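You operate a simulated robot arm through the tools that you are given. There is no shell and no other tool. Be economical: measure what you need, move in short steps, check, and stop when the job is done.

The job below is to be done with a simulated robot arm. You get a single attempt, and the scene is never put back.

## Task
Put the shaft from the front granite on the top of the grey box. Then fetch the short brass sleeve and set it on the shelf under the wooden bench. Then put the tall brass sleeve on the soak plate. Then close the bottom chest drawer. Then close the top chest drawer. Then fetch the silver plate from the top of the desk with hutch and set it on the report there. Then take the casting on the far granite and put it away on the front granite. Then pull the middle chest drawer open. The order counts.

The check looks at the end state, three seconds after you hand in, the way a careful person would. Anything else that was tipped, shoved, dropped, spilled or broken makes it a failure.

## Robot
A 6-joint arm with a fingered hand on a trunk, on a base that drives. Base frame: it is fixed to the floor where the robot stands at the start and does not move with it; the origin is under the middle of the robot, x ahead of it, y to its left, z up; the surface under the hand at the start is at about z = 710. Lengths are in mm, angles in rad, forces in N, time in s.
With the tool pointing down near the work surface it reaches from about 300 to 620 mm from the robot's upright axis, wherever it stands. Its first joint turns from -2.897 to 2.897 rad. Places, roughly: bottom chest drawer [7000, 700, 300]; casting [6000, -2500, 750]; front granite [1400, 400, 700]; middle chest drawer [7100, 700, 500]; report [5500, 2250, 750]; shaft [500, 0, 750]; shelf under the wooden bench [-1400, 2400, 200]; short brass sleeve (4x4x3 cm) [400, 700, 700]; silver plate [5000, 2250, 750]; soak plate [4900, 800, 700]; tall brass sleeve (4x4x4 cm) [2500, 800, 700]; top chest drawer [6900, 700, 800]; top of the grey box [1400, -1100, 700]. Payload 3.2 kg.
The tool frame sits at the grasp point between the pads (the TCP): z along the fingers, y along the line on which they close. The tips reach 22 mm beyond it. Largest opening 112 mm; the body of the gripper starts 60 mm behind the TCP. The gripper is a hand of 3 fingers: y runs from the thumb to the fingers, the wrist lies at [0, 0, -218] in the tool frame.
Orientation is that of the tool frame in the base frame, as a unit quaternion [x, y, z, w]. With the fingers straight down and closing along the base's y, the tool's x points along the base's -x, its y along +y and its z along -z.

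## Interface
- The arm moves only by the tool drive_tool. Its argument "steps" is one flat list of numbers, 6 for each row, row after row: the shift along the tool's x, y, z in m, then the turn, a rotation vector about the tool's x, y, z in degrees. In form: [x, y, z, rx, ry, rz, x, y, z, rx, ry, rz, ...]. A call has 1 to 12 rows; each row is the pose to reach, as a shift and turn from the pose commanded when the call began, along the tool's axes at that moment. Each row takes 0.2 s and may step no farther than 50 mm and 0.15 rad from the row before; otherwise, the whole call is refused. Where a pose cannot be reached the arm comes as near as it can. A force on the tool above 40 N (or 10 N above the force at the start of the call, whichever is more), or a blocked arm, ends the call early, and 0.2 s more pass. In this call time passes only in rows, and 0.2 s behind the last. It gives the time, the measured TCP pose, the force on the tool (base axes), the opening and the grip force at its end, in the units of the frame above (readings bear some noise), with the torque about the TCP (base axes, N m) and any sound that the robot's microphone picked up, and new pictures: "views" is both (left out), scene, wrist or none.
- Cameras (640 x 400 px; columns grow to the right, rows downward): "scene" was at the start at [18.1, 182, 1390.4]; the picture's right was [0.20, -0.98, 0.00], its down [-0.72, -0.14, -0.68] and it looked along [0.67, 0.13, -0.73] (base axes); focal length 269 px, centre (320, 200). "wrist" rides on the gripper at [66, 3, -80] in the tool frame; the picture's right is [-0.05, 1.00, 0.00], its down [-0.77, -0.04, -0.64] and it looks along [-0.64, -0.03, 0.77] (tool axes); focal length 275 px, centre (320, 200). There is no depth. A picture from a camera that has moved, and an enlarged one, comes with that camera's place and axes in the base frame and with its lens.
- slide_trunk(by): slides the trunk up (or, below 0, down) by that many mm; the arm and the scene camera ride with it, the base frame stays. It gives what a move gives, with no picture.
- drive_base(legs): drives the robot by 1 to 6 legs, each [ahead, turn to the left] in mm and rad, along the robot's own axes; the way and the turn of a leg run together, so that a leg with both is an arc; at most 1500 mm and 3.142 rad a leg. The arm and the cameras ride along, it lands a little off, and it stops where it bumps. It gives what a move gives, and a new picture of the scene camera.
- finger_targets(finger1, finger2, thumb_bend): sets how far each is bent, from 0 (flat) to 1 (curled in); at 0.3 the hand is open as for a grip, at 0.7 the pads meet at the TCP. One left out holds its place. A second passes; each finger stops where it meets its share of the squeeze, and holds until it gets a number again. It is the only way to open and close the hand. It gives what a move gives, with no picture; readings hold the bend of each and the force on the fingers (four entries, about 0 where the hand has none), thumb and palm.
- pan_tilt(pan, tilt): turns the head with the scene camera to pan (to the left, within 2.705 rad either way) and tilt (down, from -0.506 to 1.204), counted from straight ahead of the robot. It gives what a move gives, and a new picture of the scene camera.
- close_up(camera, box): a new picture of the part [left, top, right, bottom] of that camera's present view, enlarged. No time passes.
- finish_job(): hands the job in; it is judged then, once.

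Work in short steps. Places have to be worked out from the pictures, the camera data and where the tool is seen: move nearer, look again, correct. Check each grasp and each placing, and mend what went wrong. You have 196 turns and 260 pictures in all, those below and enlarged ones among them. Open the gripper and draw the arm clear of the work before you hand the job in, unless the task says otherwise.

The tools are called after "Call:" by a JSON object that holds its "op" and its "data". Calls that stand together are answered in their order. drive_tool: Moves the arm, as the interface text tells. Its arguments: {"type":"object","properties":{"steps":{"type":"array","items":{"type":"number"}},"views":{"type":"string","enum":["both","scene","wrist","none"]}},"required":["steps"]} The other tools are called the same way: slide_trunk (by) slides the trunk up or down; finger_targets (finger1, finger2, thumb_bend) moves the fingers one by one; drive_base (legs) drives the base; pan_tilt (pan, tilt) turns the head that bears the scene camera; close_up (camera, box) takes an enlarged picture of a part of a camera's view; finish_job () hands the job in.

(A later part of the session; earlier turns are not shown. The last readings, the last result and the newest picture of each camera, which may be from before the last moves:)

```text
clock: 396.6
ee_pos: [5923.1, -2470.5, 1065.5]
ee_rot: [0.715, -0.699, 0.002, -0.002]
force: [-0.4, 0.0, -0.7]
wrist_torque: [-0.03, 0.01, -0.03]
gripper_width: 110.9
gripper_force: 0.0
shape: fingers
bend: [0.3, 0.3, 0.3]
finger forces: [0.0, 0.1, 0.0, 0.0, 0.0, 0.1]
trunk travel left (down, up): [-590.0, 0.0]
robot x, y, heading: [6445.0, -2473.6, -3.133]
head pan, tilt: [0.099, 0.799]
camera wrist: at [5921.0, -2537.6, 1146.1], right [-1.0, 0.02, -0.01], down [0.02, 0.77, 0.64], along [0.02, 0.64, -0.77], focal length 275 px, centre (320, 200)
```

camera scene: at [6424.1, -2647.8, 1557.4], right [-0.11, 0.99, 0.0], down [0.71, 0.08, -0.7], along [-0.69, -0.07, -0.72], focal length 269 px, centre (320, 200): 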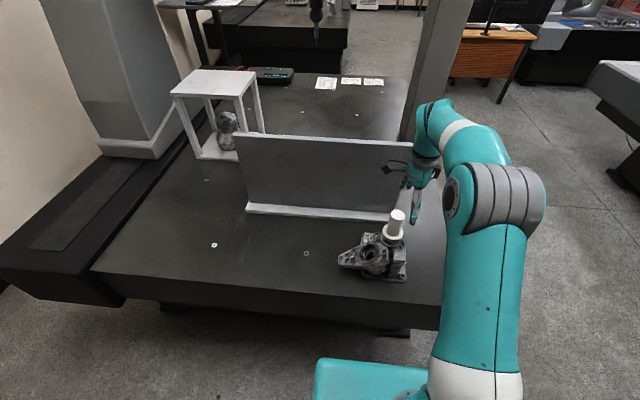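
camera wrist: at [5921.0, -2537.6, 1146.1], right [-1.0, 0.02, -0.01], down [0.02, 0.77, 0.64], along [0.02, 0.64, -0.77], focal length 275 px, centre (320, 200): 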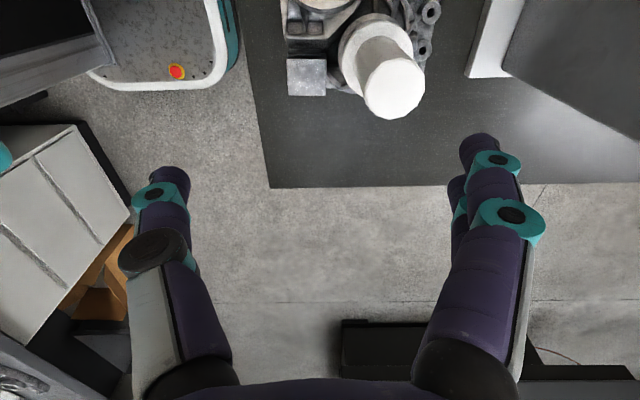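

The white plug (Ø≈42, z≈850–940) stands at ≈[5871,−2473]; the casting's mass lies toward −y, so I'll close along y. Drive 60 mm nearer and turn the hand back.

Call:
{"op": "drive_base", "data": {"legs": [[60, 0]]}}

Call:
{"op": "drive_tool", "data": {"steps": [0, 0, 0, 0, 0, -8.1, 0, 0, 0, 0, 0, -16.2, 0, 0, 0, 0, 0, -24.3, 0, 0, 0, 0, 0, -32.4, 0, 0, 0, 0, 0, -40.5, 0, 0, 0, 0, 0, -48.6, 0, 0, 0, 0, 0, -56.7, 0, 0, 0, 0, 0, -64.8, 0, 0, 0, 0, 0, -72.9, 0, -0.004, 0, 0, 0, -81, 0.002, -0.008, 0, 0, 0, -88.7], "views": "both"}}

```text
clock: 397.5
ee_pos: [5862.1, -2471.7, 1064.9]
ee_rot: [0.715, -0.699, 0.001, -0.002]
force: [-1.2, 0.7, -0.9]
wrist_torque: [0.04, 0.0, 0.0]
gripper_width: 111.1
gripper_force: 0.0
shape: fingers
bend: [0.3, 0.3, 0.3]
finger forces: [0.1, 0.0, 0.1, 0.1, 0.0, 0.0]
trunk travel left (down, up): [-590.0, 0.0]
robot x, y, heading: [6387.7, -2474.6, -3.134]
head pan, tilt: [0.099, 0.799]
camera scene: at [6362.8, -2648.4, 1557.3], right [-0.11, 0.99, 0.0], down [0.71, 0.08, -0.7], along [-0.69, -0.07, -0.72], focal length 269 px, centre (320, 200)
```

scene: 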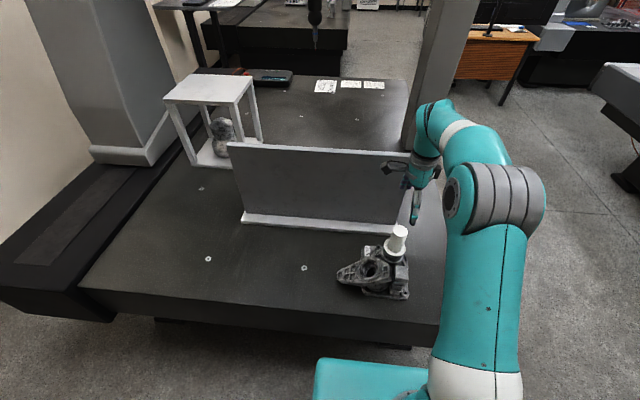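

```text
clock: 399.9
ee_pos: [5870.5, -2473.1, 1066.0]
ee_rot: [1.0, 0.001, 0.003, 0.0]
force: [-0.3, 0.1, 0.0]
wrist_torque: [-0.03, 0.0, 0.02]
gripper_width: 110.9
gripper_force: 0.1
shape: fingers
bend: [0.3, 0.3, 0.3]
finger forces: [0.0, 0.0, 0.0, 0.0, 0.0, 0.0]
trunk travel left (down, up): [-590.0, 0.0]
robot x, y, heading: [6381.2, -2473.2, -3.133]
head pan, tilt: [0.099, 0.799]
camera scene: at [6364.4, -2648.4, 1557.4], right [-0.11, 0.99, 0.0], down [0.71, 0.08, -0.7], along [-0.69, -0.07, -0.72], focal length 269 px, centre (320, 200)
camera wrist: at [5937.2, -2476.5, 1146.7], right [-0.04, -1.0, 0.0], down [-0.77, 0.03, 0.63], along [-0.63, 0.03, -0.78], focal length 275 px, centre (320, 200)
```

scene: 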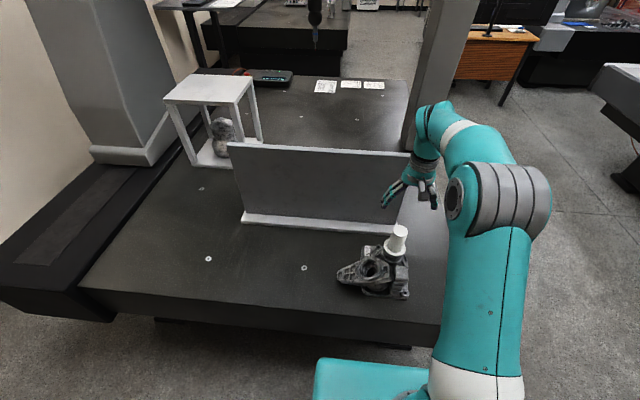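
wrist: 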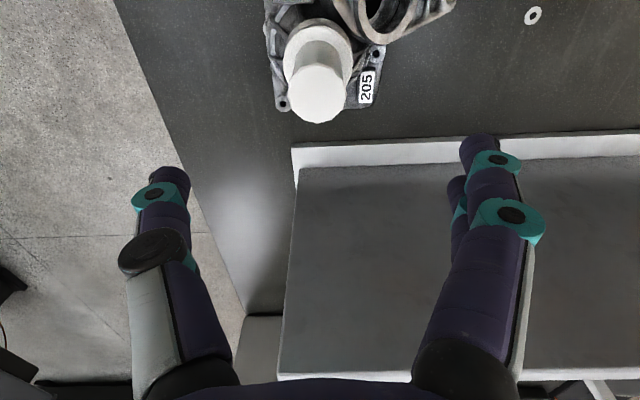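

Well aligned. Descend to z≈905 and grip the plug.

Call:
{"op": "drive_tool", "data": {"steps": [0, 0, 0.04, 0, 0, 0, 0, 0, 0.08, 0, 0, 0, 0, 0, 0.12, 0, 0, 0, 0, 0, 0.15, 0, 0, 0, 0, 0, 0.161, 0, 0, 0], "views": "wrist"}}

Call:
{"op": "finger_targets", "data": {"finger1": 0.75, "finger2": 0.75, "thumb_bend": 0.75}}

Call:
{"op": "close_up", "data": {"camera": "wrist", "box": [120, 60, 520, 310]}}

```text
clock: 401.1
ee_pos: [5871.6, -2473.2, 903.7]
ee_rot: [1.0, 0.0, 0.003, 0.0]
force: [-0.6, -0.3, -0.1]
wrist_torque: [0.01, 0.03, 0.0]
gripper_width: 111.3
gripper_force: 0.1
shape: fingers
bend: [0.3, 0.3, 0.3]
finger forces: [0.0, 0.0, 0.0, 0.0, 0.0, 0.0]
trunk travel left (down, up): [-590.0, 0.0]
robot x, y, heading: [6384.2, -2475.6, -3.136]
head pan, tilt: [0.099, 0.799]
camera wrist: at [5938.4, -2477.1, 984.0], right [-0.05, -1.0, 0.0], down [-0.77, 0.04, 0.63], along [-0.63, 0.03, -0.77], focal length 275 px, centre (320, 200)
```

wrist: 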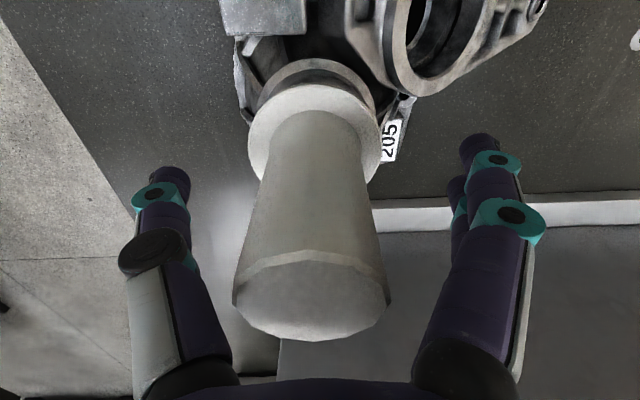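

```text
clock: 402.1
ee_pos: [5871.8, -2473.5, 903.0]
ee_rot: [1.0, -0.001, 0.002, 0.0]
force: [-0.6, 0.6, 0.4]
wrist_torque: [-0.05, -0.01, 0.01]
gripper_width: 32.4
gripper_force: 19.2
shape: fingers
bend: [0.62, 0.6, 0.62]
finger forces: [9.1, 10.4, 0.0, 0.0, 18.8, 0.1]
trunk travel left (down, up): [-590.0, 0.0]
robot x, y, heading: [6382.1, -2473.5, -3.138]
head pan, tilt: [0.099, 0.799]
heard: snap
```

```text
1.60 times, centred on (320, 185) of wrist
camera zoom: at [5938.2, -2476.7, 984.2], right [-0.05, -1.0, 0.0], down [-0.77, 0.04, 0.63], along [-0.63, 0.03, -0.77], focal length 440 px, centre (320, 224)
```

zoom: 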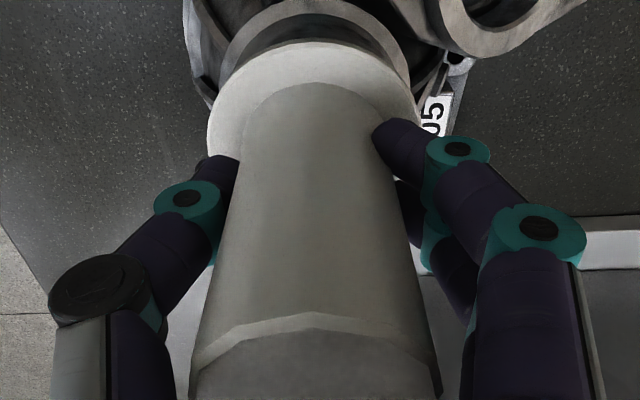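

A "snap" was heard on gripping (19 N). I ease the squeeze slightly and look before lifting.

Call:
{"op": "finger_targets", "data": {"finger1": 0.64, "finger2": 0.63, "thumb_bend": 0.65}}

Call:
{"op": "close_up", "data": {"camera": "scene", "box": [320, 180, 480, 280]}}

```text
clock: 403.1
ee_pos: [5871.5, -2474.1, 904.0]
ee_rot: [1.0, 0.0, 0.003, 0.0]
force: [0.3, 0.6, -0.8]
wrist_torque: [0.04, 0.02, 0.01]
gripper_width: 33.4
gripper_force: 7.7
shape: fingers
bend: [0.6, 0.58, 0.61]
finger forces: [3.5, 4.0, 0.0, 0.0, 7.4, 0.0]
trunk travel left (down, up): [-590.0, 0.0]
robot x, y, heading: [6385.3, -2477.4, -3.136]
head pan, tilt: [0.099, 0.799]
```

```text
4.00 times, centred on (400, 230) of scene
camera zoom: at [6364.3, -2648.3, 1557.4], right [-0.11, 0.99, 0.0], down [0.71, 0.08, -0.7], along [-0.69, -0.07, -0.72], focal length 1078 px, centre (0, 80)
```

zoom: 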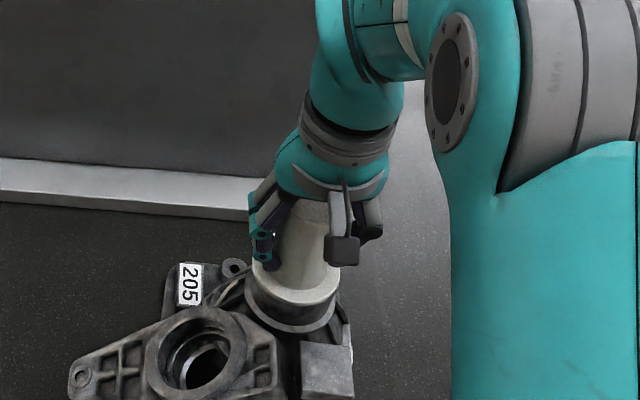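

No visible damage. Lift a little and check the load.

Call:
{"op": "drive_tool", "data": {"steps": [0, 0, -0.005, 0, 0, 0, 0, 0, -0.015, 0, 0, 0], "views": "both"}}

```text
clock: 403.7
ee_pos: [5872.2, -2473.2, 918.3]
ee_rot: [1.0, 0.0, 0.003, 0.001]
force: [-0.7, 0.6, -0.9]
wrist_torque: [0.01, -0.01, 0.0]
gripper_width: 33.9
gripper_force: 7.6
shape: fingers
bend: [0.6, 0.58, 0.61]
finger forces: [3.8, 4.3, 0.1, 0.0, 7.5, 0.0]
trunk travel left (down, up): [-590.0, 0.0]
robot x, y, heading: [6385.7, -2472.8, -3.134]
head pan, tilt: [0.099, 0.799]
camera scene: at [6364.5, -2648.4, 1557.4], right [-0.11, 0.99, 0.0], down [0.71, 0.08, -0.7], along [-0.69, -0.07, -0.72], focal length 269 px, centre (320, 200)
camera wrist: at [5938.3, -2476.6, 999.7], right [-0.05, -1.0, 0.0], down [-0.77, 0.04, 0.63], along [-0.63, 0.03, -0.78], focal length 275 px, centre (320, 200)
```

scene: 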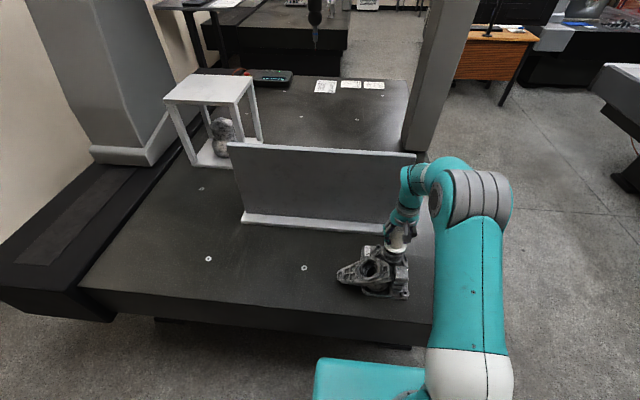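
wrist: 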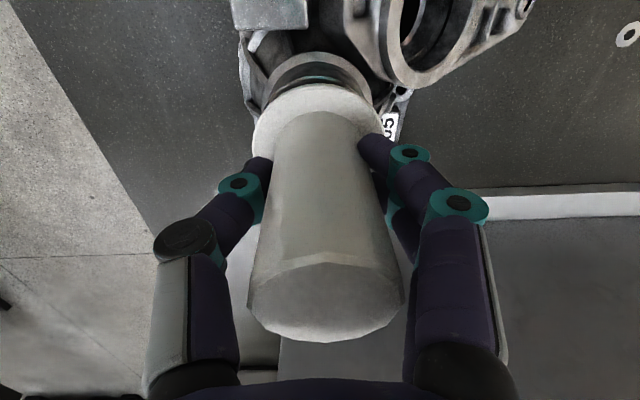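

Only the white plug came up: it separates from the casting. Look closely at the gap.

Call:
{"op": "close_up", "data": {"camera": "wrist", "box": [200, 20, 440, 170]}}

Call:
{"op": "close_up", "data": {"camera": "scene", "box": [330, 210, 450, 305]}}

```text
2.67 times, centred on (320, 95) of wrist
camera zoom: at [5938.3, -2476.6, 999.7], right [-0.05, -1.0, 0.0], down [-0.77, 0.04, 0.63], along [-0.63, 0.03, -0.78], focal length 734 px, centre (320, 480)
```

zoom: 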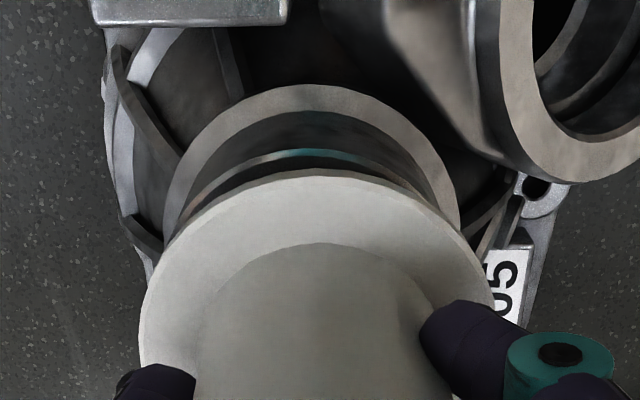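

```text
4.21 times, centred on (390, 258) of scene
camera zoom: at [6364.5, -2648.4, 1557.4], right [-0.11, 0.99, 0.0], down [0.71, 0.08, -0.7], along [-0.69, -0.07, -0.72], focal length 1134 px, centre (25, -42)
```

zoom: 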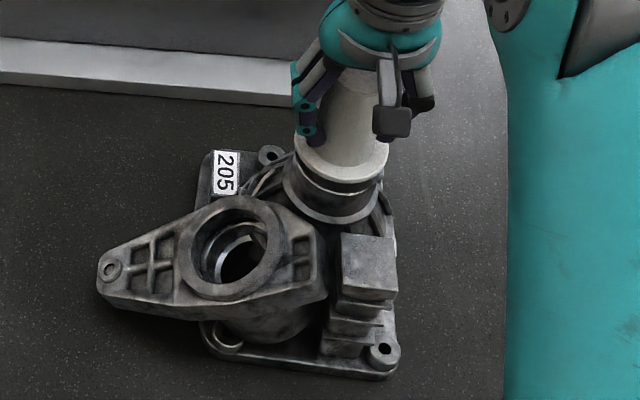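

I put the plug back down onto its seat, and will grip the casting by its body instead.

Call:
{"op": "drive_tool", "data": {"steps": [0, 0, 0.008, 0, 0, 0, 0, 0, 0.015, 0, 0, 0], "views": "none"}}

Call:
{"op": "finger_targets", "data": {"finger1": 0.3, "finger2": 0.3, "thumb_bend": 0.3}}

Call:
{"op": "drive_tool", "data": {"steps": [0, 0, -0.04, 0, 0, 0, 0, 0, -0.08, 0, 0, 0, 0, 0, -0.12, 0, 0, 0, -0.03, 0, -0.15, 0, 0, 0, 0.02, 0, -0.15, 0, 0, 0], "views": "both"}}

```text
clock: 404.3
ee_pos: [5871.8, -2473.5, 904.8]
ee_rot: [1.0, 0.0, 0.004, 0.0]
force: [-0.5, 0.7, -0.2]
wrist_torque: [-0.03, -0.01, 0.0]
gripper_width: 33.8
gripper_force: 7.7
shape: fingers
bend: [0.6, 0.58, 0.61]
finger forces: [3.7, 4.2, 0.1, 0.0, 7.4, 0.0]
trunk travel left (down, up): [-590.0, 0.0]
robot x, y, heading: [6385.3, -2475.6, -3.137]
head pan, tilt: [0.099, 0.799]
```

```text
clock: 405.3
ee_pos: [5870.2, -2474.1, 905.1]
ee_rot: [1.0, 0.0, 0.003, 0.0]
force: [0.3, 0.8, -0.1]
wrist_torque: [0.0, -0.05, -0.01]
gripper_width: 111.1
gripper_force: 0.0
shape: fingers
bend: [0.3, 0.3, 0.3]
finger forces: [0.0, 0.0, 0.0, 0.1, 0.0, 0.0]
trunk travel left (down, up): [-590.0, 0.0]
robot x, y, heading: [6384.8, -2474.3, -3.136]
head pan, tilt: [0.099, 0.799]
```

```text
clock: 406.5
ee_pos: [5891.6, -2473.0, 1056.6]
ee_rot: [1.0, 0.0, 0.002, 0.0]
force: [-0.2, 0.2, -0.1]
wrist_torque: [-0.05, 0.0, -0.02]
gripper_width: 111.1
gripper_force: 0.1
shape: fingers
bend: [0.3, 0.3, 0.3]
finger forces: [0.0, 0.0, 0.1, 0.0, 0.1, 0.0]
trunk travel left (down, up): [-590.0, 0.0]
robot x, y, heading: [6383.7, -2476.4, -3.137]
head pan, tilt: [0.099, 0.799]
camera scene: at [6366.4, -2648.4, 1557.4], right [-0.11, 0.99, 0.0], down [0.71, 0.08, -0.7], along [-0.69, -0.07, -0.72], focal length 269 px, centre (320, 200)
camera wrist: at [5958.5, -2476.3, 1136.8], right [-0.05, -1.0, 0.0], down [-0.77, 0.04, 0.63], along [-0.63, 0.03, -0.77], focal length 275 px, centre (320, 200)
```

scene: 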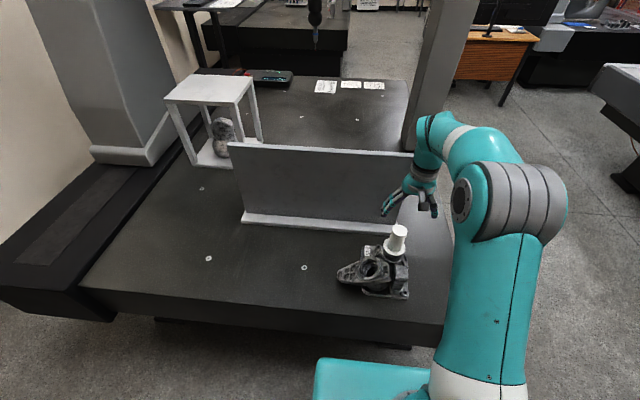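
wrist: 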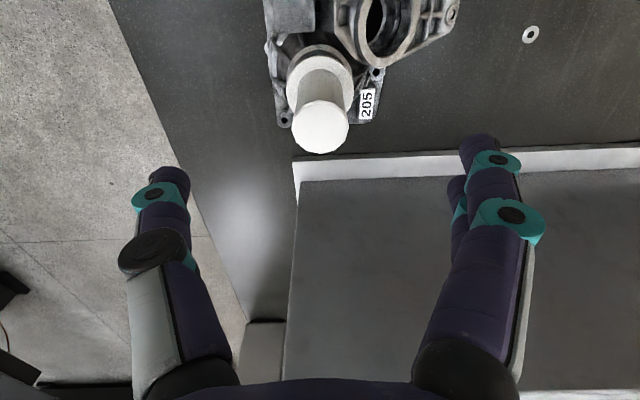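

The plug is reseated. To choose a body grip I back off and view the casting from lower down.

Call:
{"op": "drive_base", "data": {"legs": [[-330, 0]]}}

Call:
{"op": "slide_trunk", "data": {"by": -400}}

Call:
{"op": "pan_tilt", "data": {"pan": 0.1, "tilt": 0.4}}

Call:
{"op": "close_up", "data": {"camera": "scene", "box": [300, 170, 460, 270]}}

```text
clock: 408.7
ee_pos: [6217.2, -2470.1, 1056.2]
ee_rot: [1.0, 0.0, 0.002, 0.0]
force: [-0.1, -0.2, -0.1]
wrist_torque: [0.02, 0.04, -0.02]
gripper_width: 111.3
gripper_force: 0.1
shape: fingers
bend: [0.3, 0.3, 0.3]
finger forces: [0.0, 0.0, 0.0, 0.0, 0.0, 0.1]
trunk travel left (down, up): [-590.0, 0.0]
robot x, y, heading: [6712.8, -2473.8, -3.138]
head pan, tilt: [0.099, 0.799]
camera scene: at [6691.9, -2646.1, 1557.4], right [-0.11, 0.99, 0.0], down [0.71, 0.08, -0.7], along [-0.69, -0.07, -0.72], focal length 269 px, centre (320, 200)
```

scene: 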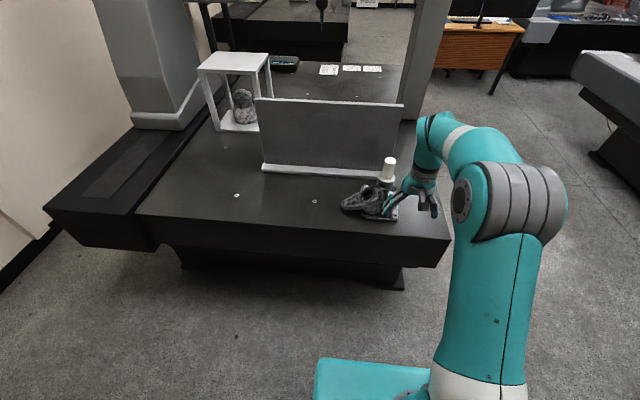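

```text
clock: 412.5
ee_pos: [6217.3, -2471.1, 653.6]
ee_rot: [1.0, 0.0, 0.003, 0.0]
force: [0.4, 0.7, -1.0]
wrist_torque: [-0.02, 0.01, 0.0]
gripper_width: 111.3
gripper_force: 0.0
shape: fingers
bend: [0.3, 0.3, 0.3]
finger forces: [0.0, 0.1, 0.0, 0.0, 0.0, 0.0]
trunk travel left (down, up): [-190.0, 400.0]
robot x, y, heading: [6708.0, -2475.8, -3.129]
head pan, tilt: [0.099, 0.799]
```

```text
clock: 413.4
ee_pos: [6216.7, -2469.3, 656.1]
ee_rot: [1.0, 0.0, 0.003, 0.0]
force: [0.1, 0.1, -0.2]
wrist_torque: [0.02, 0.01, -0.01]
gripper_width: 111.0
gripper_force: 0.1
shape: fingers
bend: [0.3, 0.3, 0.3]
finger forces: [0.0, 0.0, 0.1, 0.0, 0.0, 0.0]
trunk travel left (down, up): [-190.0, 400.0]
robot x, y, heading: [6710.9, -2472.0, -3.128]
head pan, tilt: [0.099, 0.4]
camera scene: at [6679.1, -2647.3, 1192.4], right [-0.11, 0.99, 0.0], down [0.39, 0.04, -0.92], along [-0.92, -0.1, -0.39], focal length 269 px, centre (320, 200)
```

scene: 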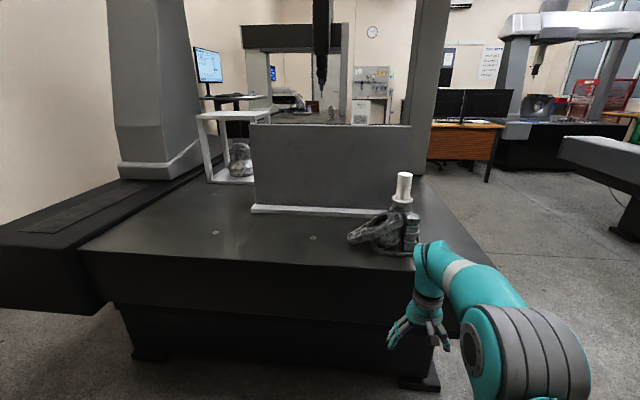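

```text
4.00 times, centred on (380, 220) of scene
camera zoom: at [6679.1, -2647.3, 1192.4], right [-0.11, 0.99, 0.0], down [0.39, 0.04, -0.92], along [-0.92, -0.1, -0.39], focal length 1078 px, centre (80, 120)
```

zoom: 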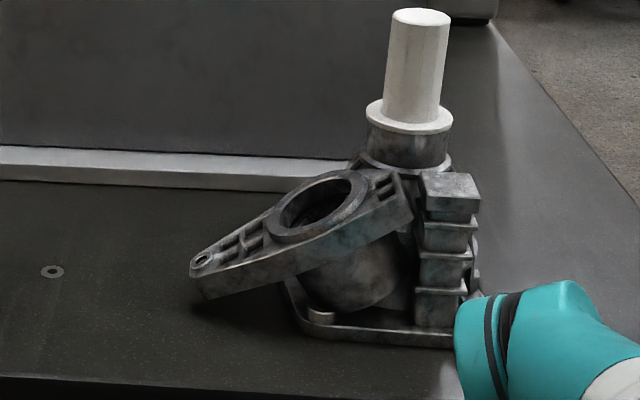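

Plan: tilt the hand ~60° so the palm clears the plug, and grip the casting's neck (Ø≈67, z≈827–860) with fingers on ±y. Raise the trunk and tilt here first.

Call:
{"op": "slide_trunk", "data": {"by": 400}}

Call:
{"op": "drive_tool", "data": {"steps": [0, 0, 0.007, 0, -7.5, 0, 0, 0, 0.014, 0, -15, 0, 0, 0, 0.021, 0, -22.5, 0, 0, 0, 0.028, 0, -30, 0, 0, 0, 0.035, 0, -37.5, 0, 0, 0, 0.042, 0, -45, 0, 0, 0, 0.05, 0, -52.5, 0, 0, 0, 0.056, 0, -60, 0], "views": "none"}}

Call:
{"op": "drive_base", "data": {"legs": [[330, 0]]}}

Call:
{"op": "drive_tool", "data": {"steps": [0, 0, 0.001, 0, 0, 0], "views": "wrist"}}

```text
clock: 417.2
ee_pos: [6217.2, -2469.7, 1055.5]
ee_rot: [1.0, 0.0, 0.002, -0.001]
force: [-0.5, -0.2, 0.4]
wrist_torque: [0.02, 0.0, 0.01]
gripper_width: 111.2
gripper_force: 0.1
shape: fingers
bend: [0.3, 0.3, 0.3]
finger forces: [0.0, 0.1, 0.0, 0.1, 0.0, 0.0]
trunk travel left (down, up): [-590.0, 0.0]
robot x, y, heading: [6710.8, -2471.5, -3.134]
head pan, tilt: [0.099, 0.4]
```

```text
clock: 419.0
ee_pos: [6217.3, -2470.3, 998.9]
ee_rot: [0.868, 0.0, -0.497, 0.001]
force: [0.1, -0.1, 0.2]
wrist_torque: [-0.03, -0.02, 0.01]
gripper_width: 111.3
gripper_force: 0.0
shape: fingers
bend: [0.3, 0.3, 0.3]
finger forces: [0.0, 0.0, 0.0, 0.0, 0.0, 0.0]
trunk travel left (down, up): [-590.0, 0.0]
robot x, y, heading: [6709.2, -2472.3, -3.14]
head pan, tilt: [0.099, 0.4]
```

```text
clock: 421.2
ee_pos: [5889.5, -2471.5, 999.5]
ee_rot: [0.867, -0.001, -0.498, 0.0]
force: [0.1, 0.9, -0.2]
wrist_torque: [0.01, -0.04, 0.02]
gripper_width: 111.1
gripper_force: 0.0
shape: fingers
bend: [0.3, 0.3, 0.3]
finger forces: [0.0, 0.0, 0.0, 0.1, 0.0, 0.0]
trunk travel left (down, up): [-590.0, 0.0]
robot x, y, heading: [6386.1, -2475.6, -3.133]
head pan, tilt: [0.099, 0.4]
camera scene: at [6349.3, -2649.2, 1592.4], right [-0.1, 0.99, 0.0], down [0.39, 0.04, -0.92], along [-0.92, -0.1, -0.39], focal length 269 px, centre (320, 200)
```

scene: 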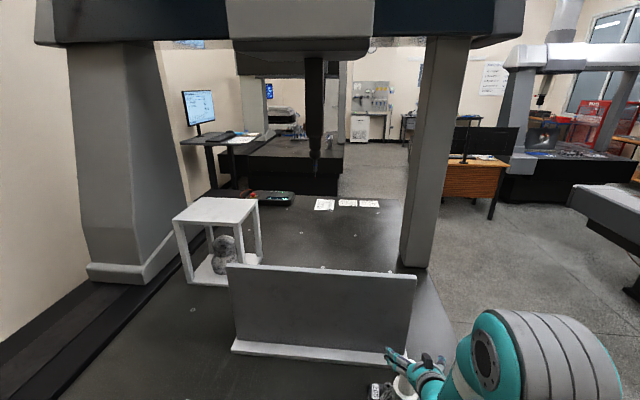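

```text
clock: 421.6
ee_pos: [5887.2, -2472.0, 997.9]
ee_rot: [0.867, -0.002, -0.498, -0.001]
force: [0.0, -0.2, 0.6]
wrist_torque: [0.05, 0.01, 0.05]
gripper_width: 111.3
gripper_force: 0.0
shape: fingers
bend: [0.3, 0.3, 0.3]
finger forces: [0.0, 0.0, 0.0, 0.0, 0.0, 0.0]
trunk travel left (down, up): [-590.0, 0.0]
robot x, y, heading: [6382.1, -2473.1, -3.132]
head pan, tilt: [0.099, 0.4]
camera wrist: at [5991.3, -2475.3, 982.0], right [-0.03, -1.0, 0.04], down [0.16, 0.04, 0.99], along [-0.99, 0.03, 0.16], focal length 275 px, centre (320, 200)
```

wrist: 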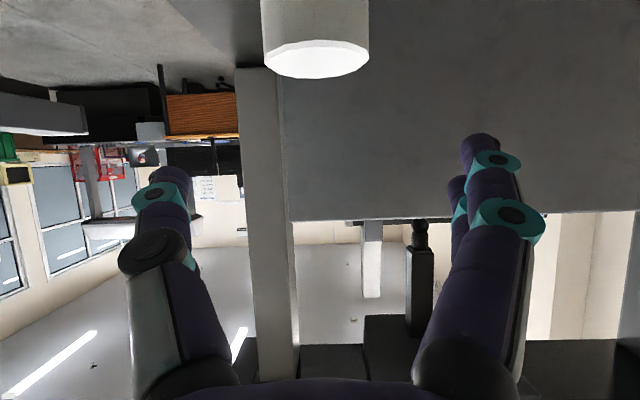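

The wrist camera sees the plug top at y≈−2471, z≈943, well centred. Shift 16 mm in and descend to z≈890.

Call:
{"op": "drive_tool", "data": {"steps": [-0.008, 0, 0.0139, 0, 0, 0, 0.0234, 0, 0.032, 0, 0, 0, 0.0548, 0, 0.0501, 0, 0, 0, 0.0862, 0, 0.0682, 0, 0, 0], "views": "both"}}

```text
clock: 422.6
ee_pos: [5872.3, -2472.3, 889.8]
ee_rot: [0.867, -0.001, -0.498, -0.001]
force: [0.1, 0.2, 0.1]
wrist_torque: [0.0, 0.02, 0.01]
gripper_width: 111.0
gripper_force: 0.0
shape: fingers
bend: [0.3, 0.3, 0.3]
finger forces: [0.0, 0.0, 0.0, 0.0, 0.0, 0.1]
trunk travel left (down, up): [-590.0, 0.0]
robot x, y, heading: [6382.4, -2476.3, -3.135]
head pan, tilt: [0.099, 0.4]
camera scene: at [6349.7, -2649.2, 1592.5], right [-0.1, 0.99, 0.0], down [0.39, 0.04, -0.92], along [-0.92, -0.1, -0.39], focal length 269 px, centre (320, 200)
camera wrist: at [5976.0, -2474.9, 872.2], right [-0.03, -1.0, 0.04], down [0.16, 0.04, 0.99], along [-0.99, 0.03, 0.16], focal length 275 px, centre (320, 200)
```

scene: 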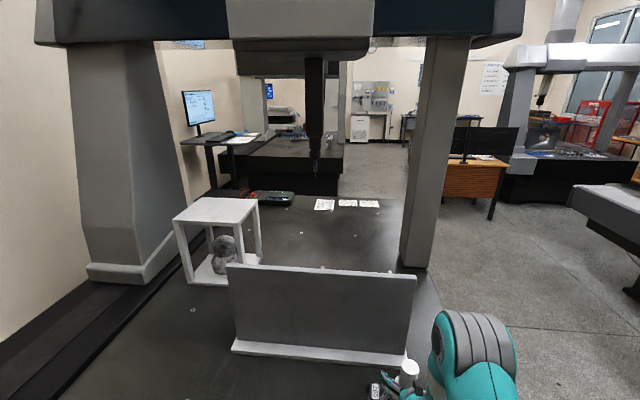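
wrist: 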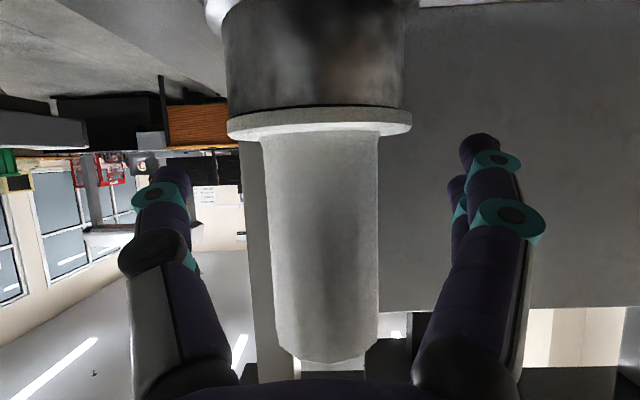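

The neck is clearly visible between collar (z≈863) and lip (z≈838). Descend 38 mm to z≈852.

Call:
{"op": "drive_tool", "data": {"steps": [0.0165, 0, 0.0095, 0, 0, 0, 0.025, 0, 0.0145, 0, 0, 0, 0.0329, 0, 0.019, 0, 0, 0], "views": "wrist"}}

```text
clock: 423.4
ee_pos: [5872.0, -2471.2, 851.4]
ee_rot: [0.867, -0.001, -0.498, 0.0]
force: [0.3, -0.1, -0.6]
wrist_torque: [0.02, 0.04, -0.02]
gripper_width: 111.1
gripper_force: 0.1
shape: fingers
bend: [0.3, 0.3, 0.3]
finger forces: [0.0, 0.0, 0.0, 0.0, 0.0, 0.0]
trunk travel left (down, up): [-590.0, 0.0]
robot x, y, heading: [6378.8, -2474.6, -3.138]
head pan, tilt: [0.099, 0.4]
camera wrist: at [5976.0, -2475.2, 835.1], right [-0.03, -1.0, 0.04], down [0.16, 0.04, 0.99], along [-0.99, 0.03, 0.16], focal length 275 px, centre (320, 200)
```

wrist: 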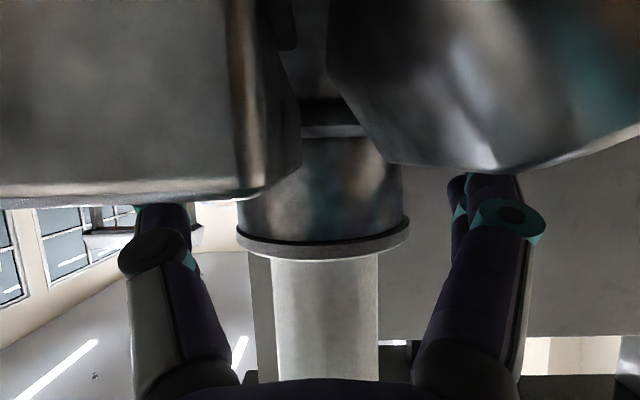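

Clearances fine; close onto the neck.

Call:
{"op": "finger_targets", "data": {"finger1": 0.58, "finger2": 0.58, "thumb_bend": 0.58}}

Call:
{"op": "close_up", "data": {"camera": "wrist", "box": [120, 60, 520, 310]}}

```text
clock: 424.4
ee_pos: [5872.2, -2471.6, 851.7]
ee_rot: [0.867, -0.001, -0.498, 0.0]
force: [-1.5, 0.1, 0.0]
wrist_torque: [-0.03, -0.02, 0.0]
gripper_width: 55.2
gripper_force: 8.1
shape: fingers
bend: [0.5, 0.52, 0.53]
finger forces: [4.0, 3.6, 0.1, 0.0, 8.1, 0.0]
trunk travel left (down, up): [-590.0, 0.0]
robot x, y, heading: [6380.1, -2476.6, -3.143]
head pan, tilt: [0.099, 0.4]
```

```text
1.60 times, centred on (320, 185) of wrist
camera zoom: at [5976.0, -2475.1, 835.1], right [-0.03, -1.0, 0.04], down [0.16, 0.04, 0.99], along [-0.99, 0.03, 0.16], focal length 440 px, centre (320, 224)
```

zoom: 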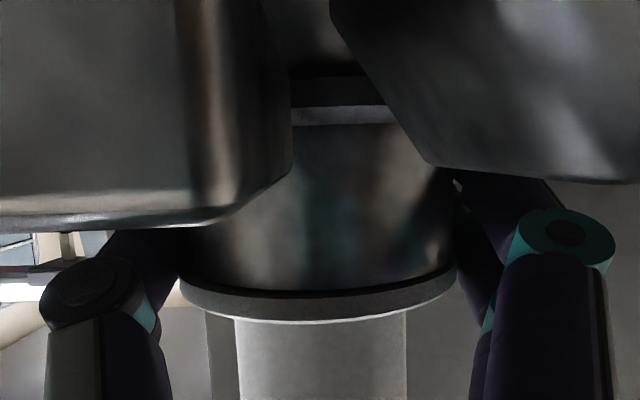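

Gripping the neck at 8 N. Increase to about 20 N, then lift slightly.

Call:
{"op": "finger_targets", "data": {"finger1": 0.67, "finger2": 0.68, "thumb_bend": 0.7}}

Call:
{"op": "drive_tool", "data": {"steps": [-0.0043, 0, -0.0025, 0, 0, 0, -0.0173, 0, -0.01, 0, 0, 0], "views": "wrist"}}

```text
clock: 425.4
ee_pos: [5872.7, -2471.5, 850.8]
ee_rot: [0.867, -0.001, -0.497, -0.001]
force: [-5.4, 1.5, -0.5]
wrist_torque: [-0.1, 0.02, 0.05]
gripper_width: 53.8
gripper_force: 19.0
shape: fingers
bend: [0.51, 0.55, 0.57]
finger forces: [9.1, 10.5, 0.0, 0.1, 19.4, 0.0]
trunk travel left (down, up): [-590.0, 0.0]
robot x, y, heading: [6382.6, -2474.2, -3.137]
head pan, tilt: [0.099, 0.4]
```

```text
clock: 426.0
ee_pos: [5871.3, -2471.9, 869.5]
ee_rot: [0.868, -0.001, -0.497, 0.0]
force: [-0.5, -0.1, -17.2]
wrist_torque: [0.06, -0.12, -0.07]
gripper_width: 53.7
gripper_force: 18.5
shape: fingers
bend: [0.51, 0.57, 0.57]
finger forces: [9.1, 9.0, 0.0, 0.0, 19.6, 0.0]
trunk travel left (down, up): [-590.0, 0.0]
robot x, y, heading: [6384.5, -2475.7, -3.132]
head pan, tilt: [0.099, 0.4]
camera wrist: at [5975.3, -2474.9, 853.9], right [-0.03, -1.0, 0.04], down [0.16, 0.04, 0.99], along [-0.99, 0.03, 0.16], focal length 275 px, centre (320, 200)
```

wrist: 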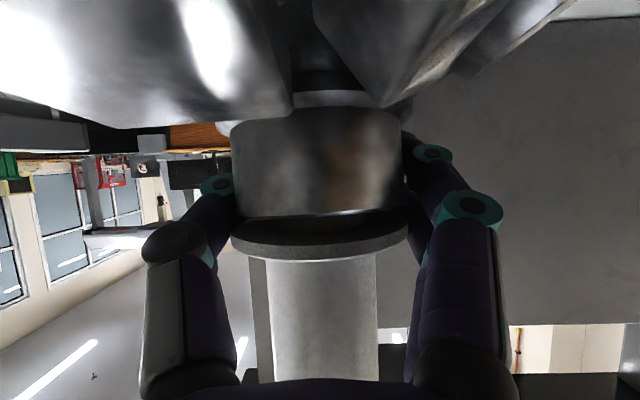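

The load is ~17 N, but the casting seems to have shifted in the grip. Look from the scene camera.

Call:
{"op": "pan_tilt", "data": {"pan": -0.15, "tilt": 0.95}}

Call:
{"op": "close_up", "data": {"camera": "scene", "box": [240, 100, 440, 225]}}

```text
clock: 427.0
ee_pos: [5869.8, -2470.8, 870.2]
ee_rot: [0.868, -0.001, -0.497, 0.0]
force: [0.7, -0.7, -19.1]
wrist_torque: [0.06, -0.2, 0.05]
gripper_width: 53.7
gripper_force: 19.0
shape: fingers
bend: [0.51, 0.57, 0.57]
finger forces: [9.3, 8.9, 0.0, 0.1, 18.8, 0.0]
trunk travel left (down, up): [-590.0, 0.0]
robot x, y, heading: [6381.8, -2473.9, -3.141]
head pan, tilt: [-0.15, 0.949]
camera scene: at [6368.1, -2629.1, 1545.8], right [0.14, 0.99, 0.0], down [0.81, -0.12, -0.58], along [-0.58, 0.08, -0.81], focal length 269 px, centre (320, 200)
```

scene: 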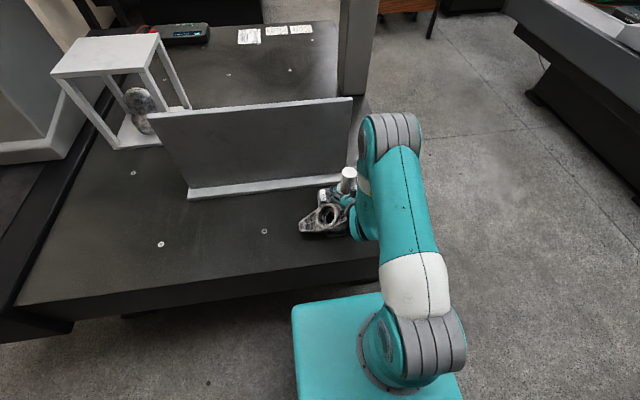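

```text
3.20 times, centred on (340, 162) of scene
camera zoom: at [6368.1, -2629.1, 1545.8], right [0.14, 0.99, 0.0], down [0.81, -0.12, -0.58], along [-0.58, 0.08, -0.81], focal length 862 px, centre (256, 320)
```

zoom: 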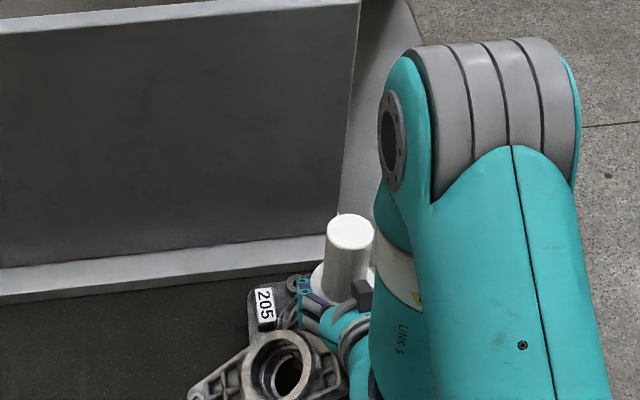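

Load steady at ~19 N. Increase the squeeze further and lift 25 mm more to check for slip.

Call:
{"op": "finger_targets", "data": {"finger1": 0.8, "finger2": 0.85, "thumb_bend": 0.88}}

Call:
{"op": "drive_tool", "data": {"steps": [-0.013, 0, -0.0075, 0, 0, 0, -0.026, 0, -0.015, 0, 0, 0], "views": "wrist"}}

```text
clock: 428.0
ee_pos: [5870.7, -2472.5, 869.9]
ee_rot: [0.868, -0.002, -0.497, -0.001]
force: [-2.7, 1.8, -12.1]
wrist_torque: [0.05, -0.21, 0.05]
gripper_width: 52.0
gripper_force: 24.5
shape: fingers
bend: [0.5, 0.56, 0.58]
finger forces: [10.8, 12.5, 0.0, 0.0, 25.0, 0.1]
trunk travel left (down, up): [-590.0, 0.0]
robot x, y, heading: [6384.6, -2475.1, -3.134]
head pan, tilt: [-0.15, 0.949]
```

```text
clock: 428.6
ee_pos: [5872.5, -2473.3, 904.0]
ee_rot: [0.867, 0.0, -0.498, 0.0]
force: [-0.5, 0.4, -1.3]
wrist_torque: [-0.01, -0.02, -0.03]
gripper_width: 8.5
gripper_force: 10.4
shape: fingers
bend: [0.64, 0.64, 0.69]
finger forces: [0.0, 10.2, 0.0, 0.1, 9.9, 0.0]
trunk travel left (down, up): [-590.0, 0.0]
robot x, y, heading: [6381.5, -2477.3, -3.136]
head pan, tilt: [-0.15, 0.949]
camera wrist: at [5975.5, -2476.0, 885.9], right [-0.02, -1.0, 0.04], down [0.16, 0.04, 0.99], along [-0.99, 0.03, 0.16], focal length 275 px, centre (320, 200)
```

wrist: 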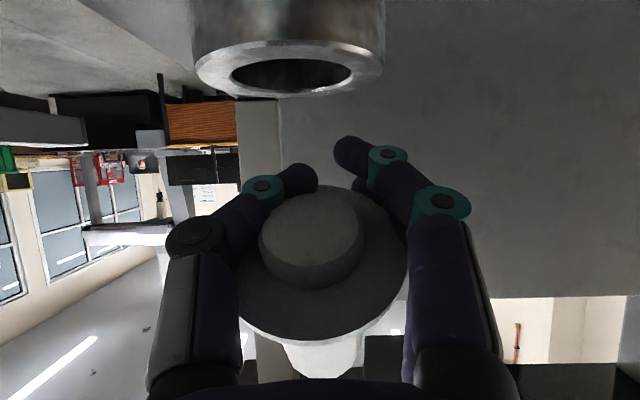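

The casting slid back onto the granite upright, and the plug (an intact bung with spigot) is in my hand. Look at how it is held.

Call:
{"op": "close_up", "data": {"camera": "scene", "box": [270, 130, 430, 230]}}

Call:
{"op": "close_up", "data": {"camera": "wrist", "box": [160, 100, 480, 300]}}

```text
4.00 times, centred on (350, 180) of scene
camera zoom: at [6370.3, -2629.1, 1546.0], right [0.14, 0.99, 0.0], down [0.8, -0.12, -0.58], along [-0.58, 0.08, -0.81], focal length 1078 px, centre (200, 280)
```

zoom: 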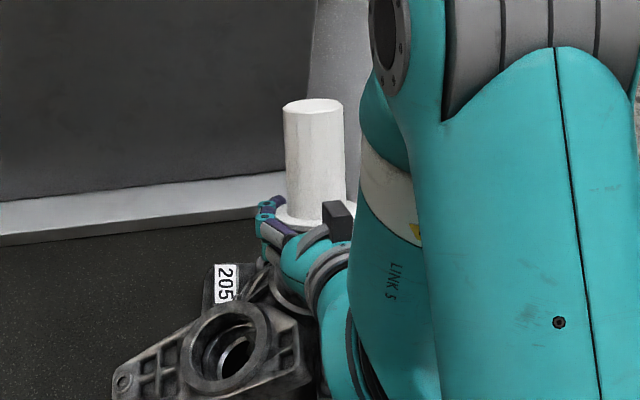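

```text
2.00 times, centred on (320, 200) of wrist
camera zoom: at [5975.5, -2476.0, 885.9], right [-0.02, -1.0, 0.04], down [0.16, 0.04, 0.99], along [-0.99, 0.03, 0.16], focal length 551 px, centre (320, 200)
```

zoom: 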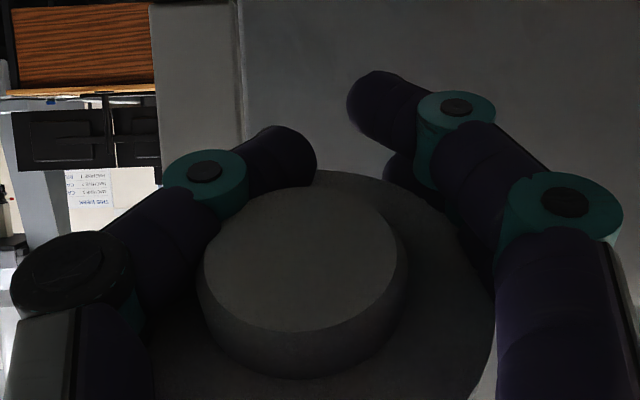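

The plug rests in the cradle of the fingers. I'll lay it gently on free granite beside the casting (near y≈−2320), carry the casting by its bare neck, and bring the plug afterwards. Move over first.

Call:
{"op": "drive_tool", "data": {"steps": [-0.009, -0.01, -0.005, 0, 0, 0, -0.017, -0.04, -0.01, 0, 0, 0, -0.017, -0.075, -0.01, 0, 0, 0, -0.017, -0.11, -0.01, 0, 0, 0, -0.017, -0.15, -0.01, 0, 0, 0, 0.012, -0.15, 0.007, 0, 0, 0, 0.041, -0.15, 0.024, 0, 0, 0, 0.07, -0.15, 0.041, 0, 0, 0, 0.1, -0.15, 0.058, 0, 0, 0], "views": "both"}}

```text
clock: 430.6
ee_pos: [5873.4, -2322.6, 786.5]
ee_rot: [0.868, -0.001, -0.497, 0.0]
force: [-0.2, -0.5, -0.5]
wrist_torque: [0.02, 0.02, 0.02]
gripper_width: 7.5
gripper_force: 10.1
shape: fingers
bend: [0.64, 0.64, 0.7]
finger forces: [0.0, 9.6, 0.1, 0.1, 9.0, 0.1]
trunk travel left (down, up): [-590.0, 0.0]
robot x, y, heading: [6378.8, -2473.8, -3.141]
head pan, tilt: [-0.15, 0.949]
camera scene: at [6370.0, -2628.9, 1545.9], right [0.14, 0.99, 0.0], down [0.8, -0.12, -0.58], along [-0.58, 0.08, -0.81], focal length 269 px, centre (320, 200)
camera wrist: at [5977.4, -2325.8, 769.0], right [-0.03, -1.0, 0.04], down [0.16, 0.04, 0.99], along [-0.99, 0.03, 0.16], focal length 275 px, centre (320, 200)
```

scene: 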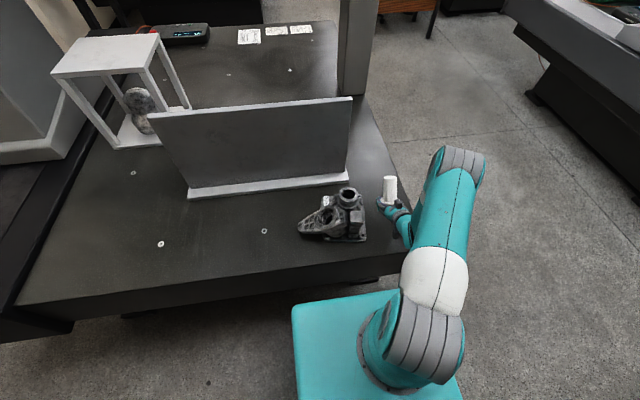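
wrist: 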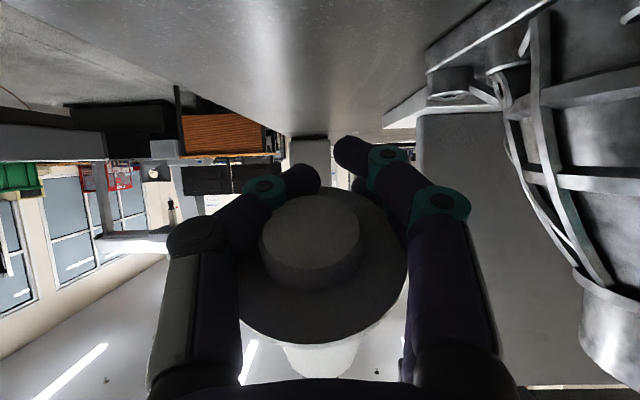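

The plug sits steadily. I open the fingers part-way so its spigot settles between them with the collar resting on the fingers.

Call:
{"op": "finger_targets", "data": {"finger1": 0.6, "finger2": 0.6, "thumb_bend": 0.62}}

Call:
{"op": "finger_targets", "data": {"finger1": 0.55, "finger2": 0.55, "thumb_bend": 0.57}}

Call:
{"op": "drive_tool", "data": {"steps": [0.001, 0, 0, 0, 0, 0], "views": "wrist"}}

Call:
{"op": "close_up", "data": {"camera": "scene", "box": [300, 150, 460, 250]}}

```text
clock: 431.6
ee_pos: [5873.6, -2322.3, 785.9]
ee_rot: [0.867, -0.001, -0.498, 0.0]
force: [-0.2, 0.3, -1.1]
wrist_torque: [0.0, 0.01, -0.01]
gripper_width: 24.2
gripper_force: 0.9
shape: fingers
bend: [0.6, 0.59, 0.62]
finger forces: [0.0, 0.9, 0.1, 0.1, 1.1, 0.0]
trunk travel left (down, up): [-590.0, 0.0]
robot x, y, heading: [6383.9, -2472.6, -3.138]
head pan, tilt: [-0.15, 0.949]
```

```text
clock: 432.6
ee_pos: [5873.5, -2321.9, 787.1]
ee_rot: [0.867, -0.002, -0.498, -0.001]
force: [-0.5, 0.1, 1.0]
wrist_torque: [-0.01, 0.01, 0.02]
gripper_width: 39.2
gripper_force: 0.0
shape: fingers
bend: [0.55, 0.55, 0.56]
finger forces: [0.0, 0.1, 0.0, 0.0, 0.0, 0.0]
trunk travel left (down, up): [-590.0, 0.0]
robot x, y, heading: [6380.1, -2476.2, -3.136]
head pan, tilt: [-0.15, 0.949]
```

```text
clock: 433.0
ee_pos: [5873.8, -2321.8, 784.9]
ee_rot: [0.867, -0.001, -0.498, 0.0]
force: [-0.5, 0.9, 0.3]
wrist_torque: [-0.03, 0.04, 0.02]
gripper_width: 39.1
gripper_force: 0.1
shape: fingers
bend: [0.55, 0.55, 0.56]
finger forces: [0.1, 0.0, 0.0, 0.0, 0.0, 0.1]
trunk travel left (down, up): [-590.0, 0.0]
robot x, y, heading: [6381.2, -2472.9, -3.136]
head pan, tilt: [-0.15, 0.949]
camera wrist: at [5977.8, -2325.5, 768.6], right [-0.03, -1.0, 0.04], down [0.16, 0.04, 0.99], along [-0.99, 0.03, 0.16], focal length 275 px, centre (320, 200)
```

wrist: 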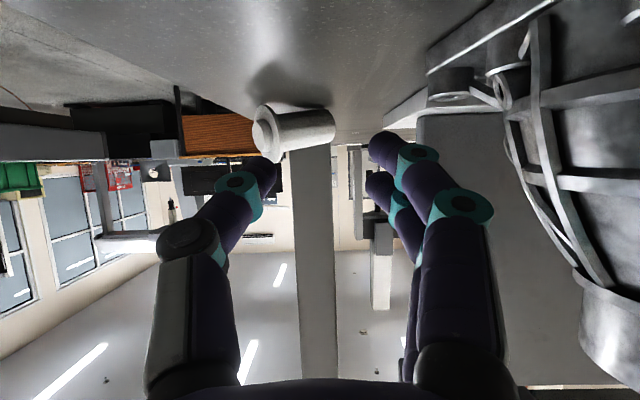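

```text
4.00 times, centred on (380, 200) of scene
camera zoom: at [6370.3, -2628.9, 1545.8], right [0.14, 0.99, 0.0], down [0.8, -0.12, -0.58], along [-0.58, 0.08, -0.81], focal length 1078 px, centre (80, 200)
```

zoom: 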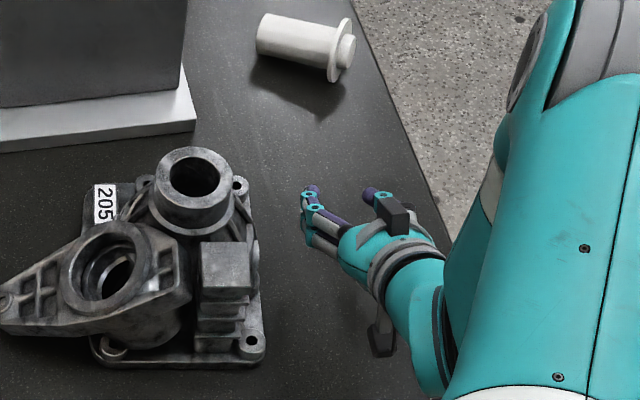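

The plug toppled off and lies on the granite (≈[5640,−2290]), at rest; the casting stands upright. I raise the hand, open it, and return it to vertical.

Call:
{"op": "drive_tool", "data": {"steps": [-0.037, 0, -0.0215, 0, 0, 0, -0.074, 0, -0.043, 0, 0, 0, -0.111, 0, -0.0645, 0, 0, 0, -0.149, 0, -0.086, 0, 0, 0, -0.186, 0, -0.1075, 0, 0, 0], "views": "none"}}

Call:
{"op": "finger_targets", "data": {"finger1": 0.3, "finger2": 0.3, "thumb_bend": 0.3}}

Call:
{"op": "drive_tool", "data": {"steps": [0, 0.02, 0, 0, 7.5, 0, 0, 0.04, 0, 0, 15, 0, 0, 0.06, 0, 0, 22.5, 0, 0, 0.08, 0, 0, 30, 0, 0, 0.1, 0, 0, 37.5, 0, 0, 0.12, 0, 0, 45, 0, 0, 0.134, 0, 0, 52.5, 0, 0, 0.144, 0, 0, 60, 0], "views": "wrist"}}

```text
clock: 434.2
ee_pos: [5872.7, -2322.2, 1002.1]
ee_rot: [0.867, -0.001, -0.498, -0.001]
force: [-0.5, 0.7, -0.7]
wrist_torque: [0.0, -0.04, 0.04]
gripper_width: 39.1
gripper_force: 0.1
shape: fingers
bend: [0.55, 0.55, 0.56]
finger forces: [0.1, 0.1, 0.0, 0.0, 0.0, 0.0]
trunk travel left (down, up): [-590.0, 0.0]
robot x, y, heading: [6380.4, -2472.3, -3.136]
head pan, tilt: [-0.15, 0.949]
```

```text
clock: 435.2
ee_pos: [5871.2, -2321.5, 1000.1]
ee_rot: [0.867, -0.001, -0.498, 0.0]
force: [-0.4, 1.0, 0.1]
wrist_torque: [-0.01, -0.01, 0.02]
gripper_width: 111.1
gripper_force: 0.0
shape: fingers
bend: [0.3, 0.3, 0.3]
finger forces: [0.0, 0.0, 0.0, 0.0, 0.0, 0.1]
trunk travel left (down, up): [-590.0, 0.0]
robot x, y, heading: [6380.6, -2475.4, -3.13]
head pan, tilt: [-0.15, 0.949]
```

```text
clock: 437.0
ee_pos: [5870.9, -2465.4, 999.9]
ee_rot: [1.0, -0.001, 0.003, 0.0]
force: [0.4, 0.2, -0.3]
wrist_torque: [0.0, 0.01, 0.01]
gripper_width: 111.2
gripper_force: 0.1
shape: fingers
bend: [0.3, 0.3, 0.3]
finger forces: [0.1, 0.0, 0.0, 0.1, 0.0, 0.1]
out of reach, approached as far as the arm can: row 3, 4, 5, 6
trunk travel left (down, up): [-590.0, 0.0]
robot x, y, heading: [6378.9, -2471.2, -3.139]
head pan, tilt: [-0.15, 0.949]
camera wrist: at [5938.0, -2469.0, 1080.9], right [-0.05, -1.0, 0.0], down [-0.78, 0.04, 0.63], along [-0.63, 0.03, -0.78], focal length 275 px, centre (320, 200)
```

wrist: 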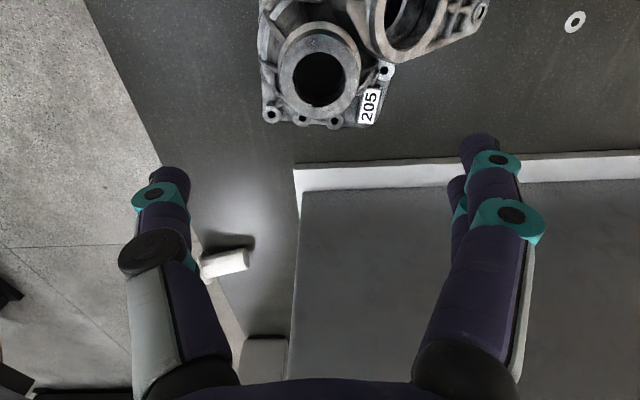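

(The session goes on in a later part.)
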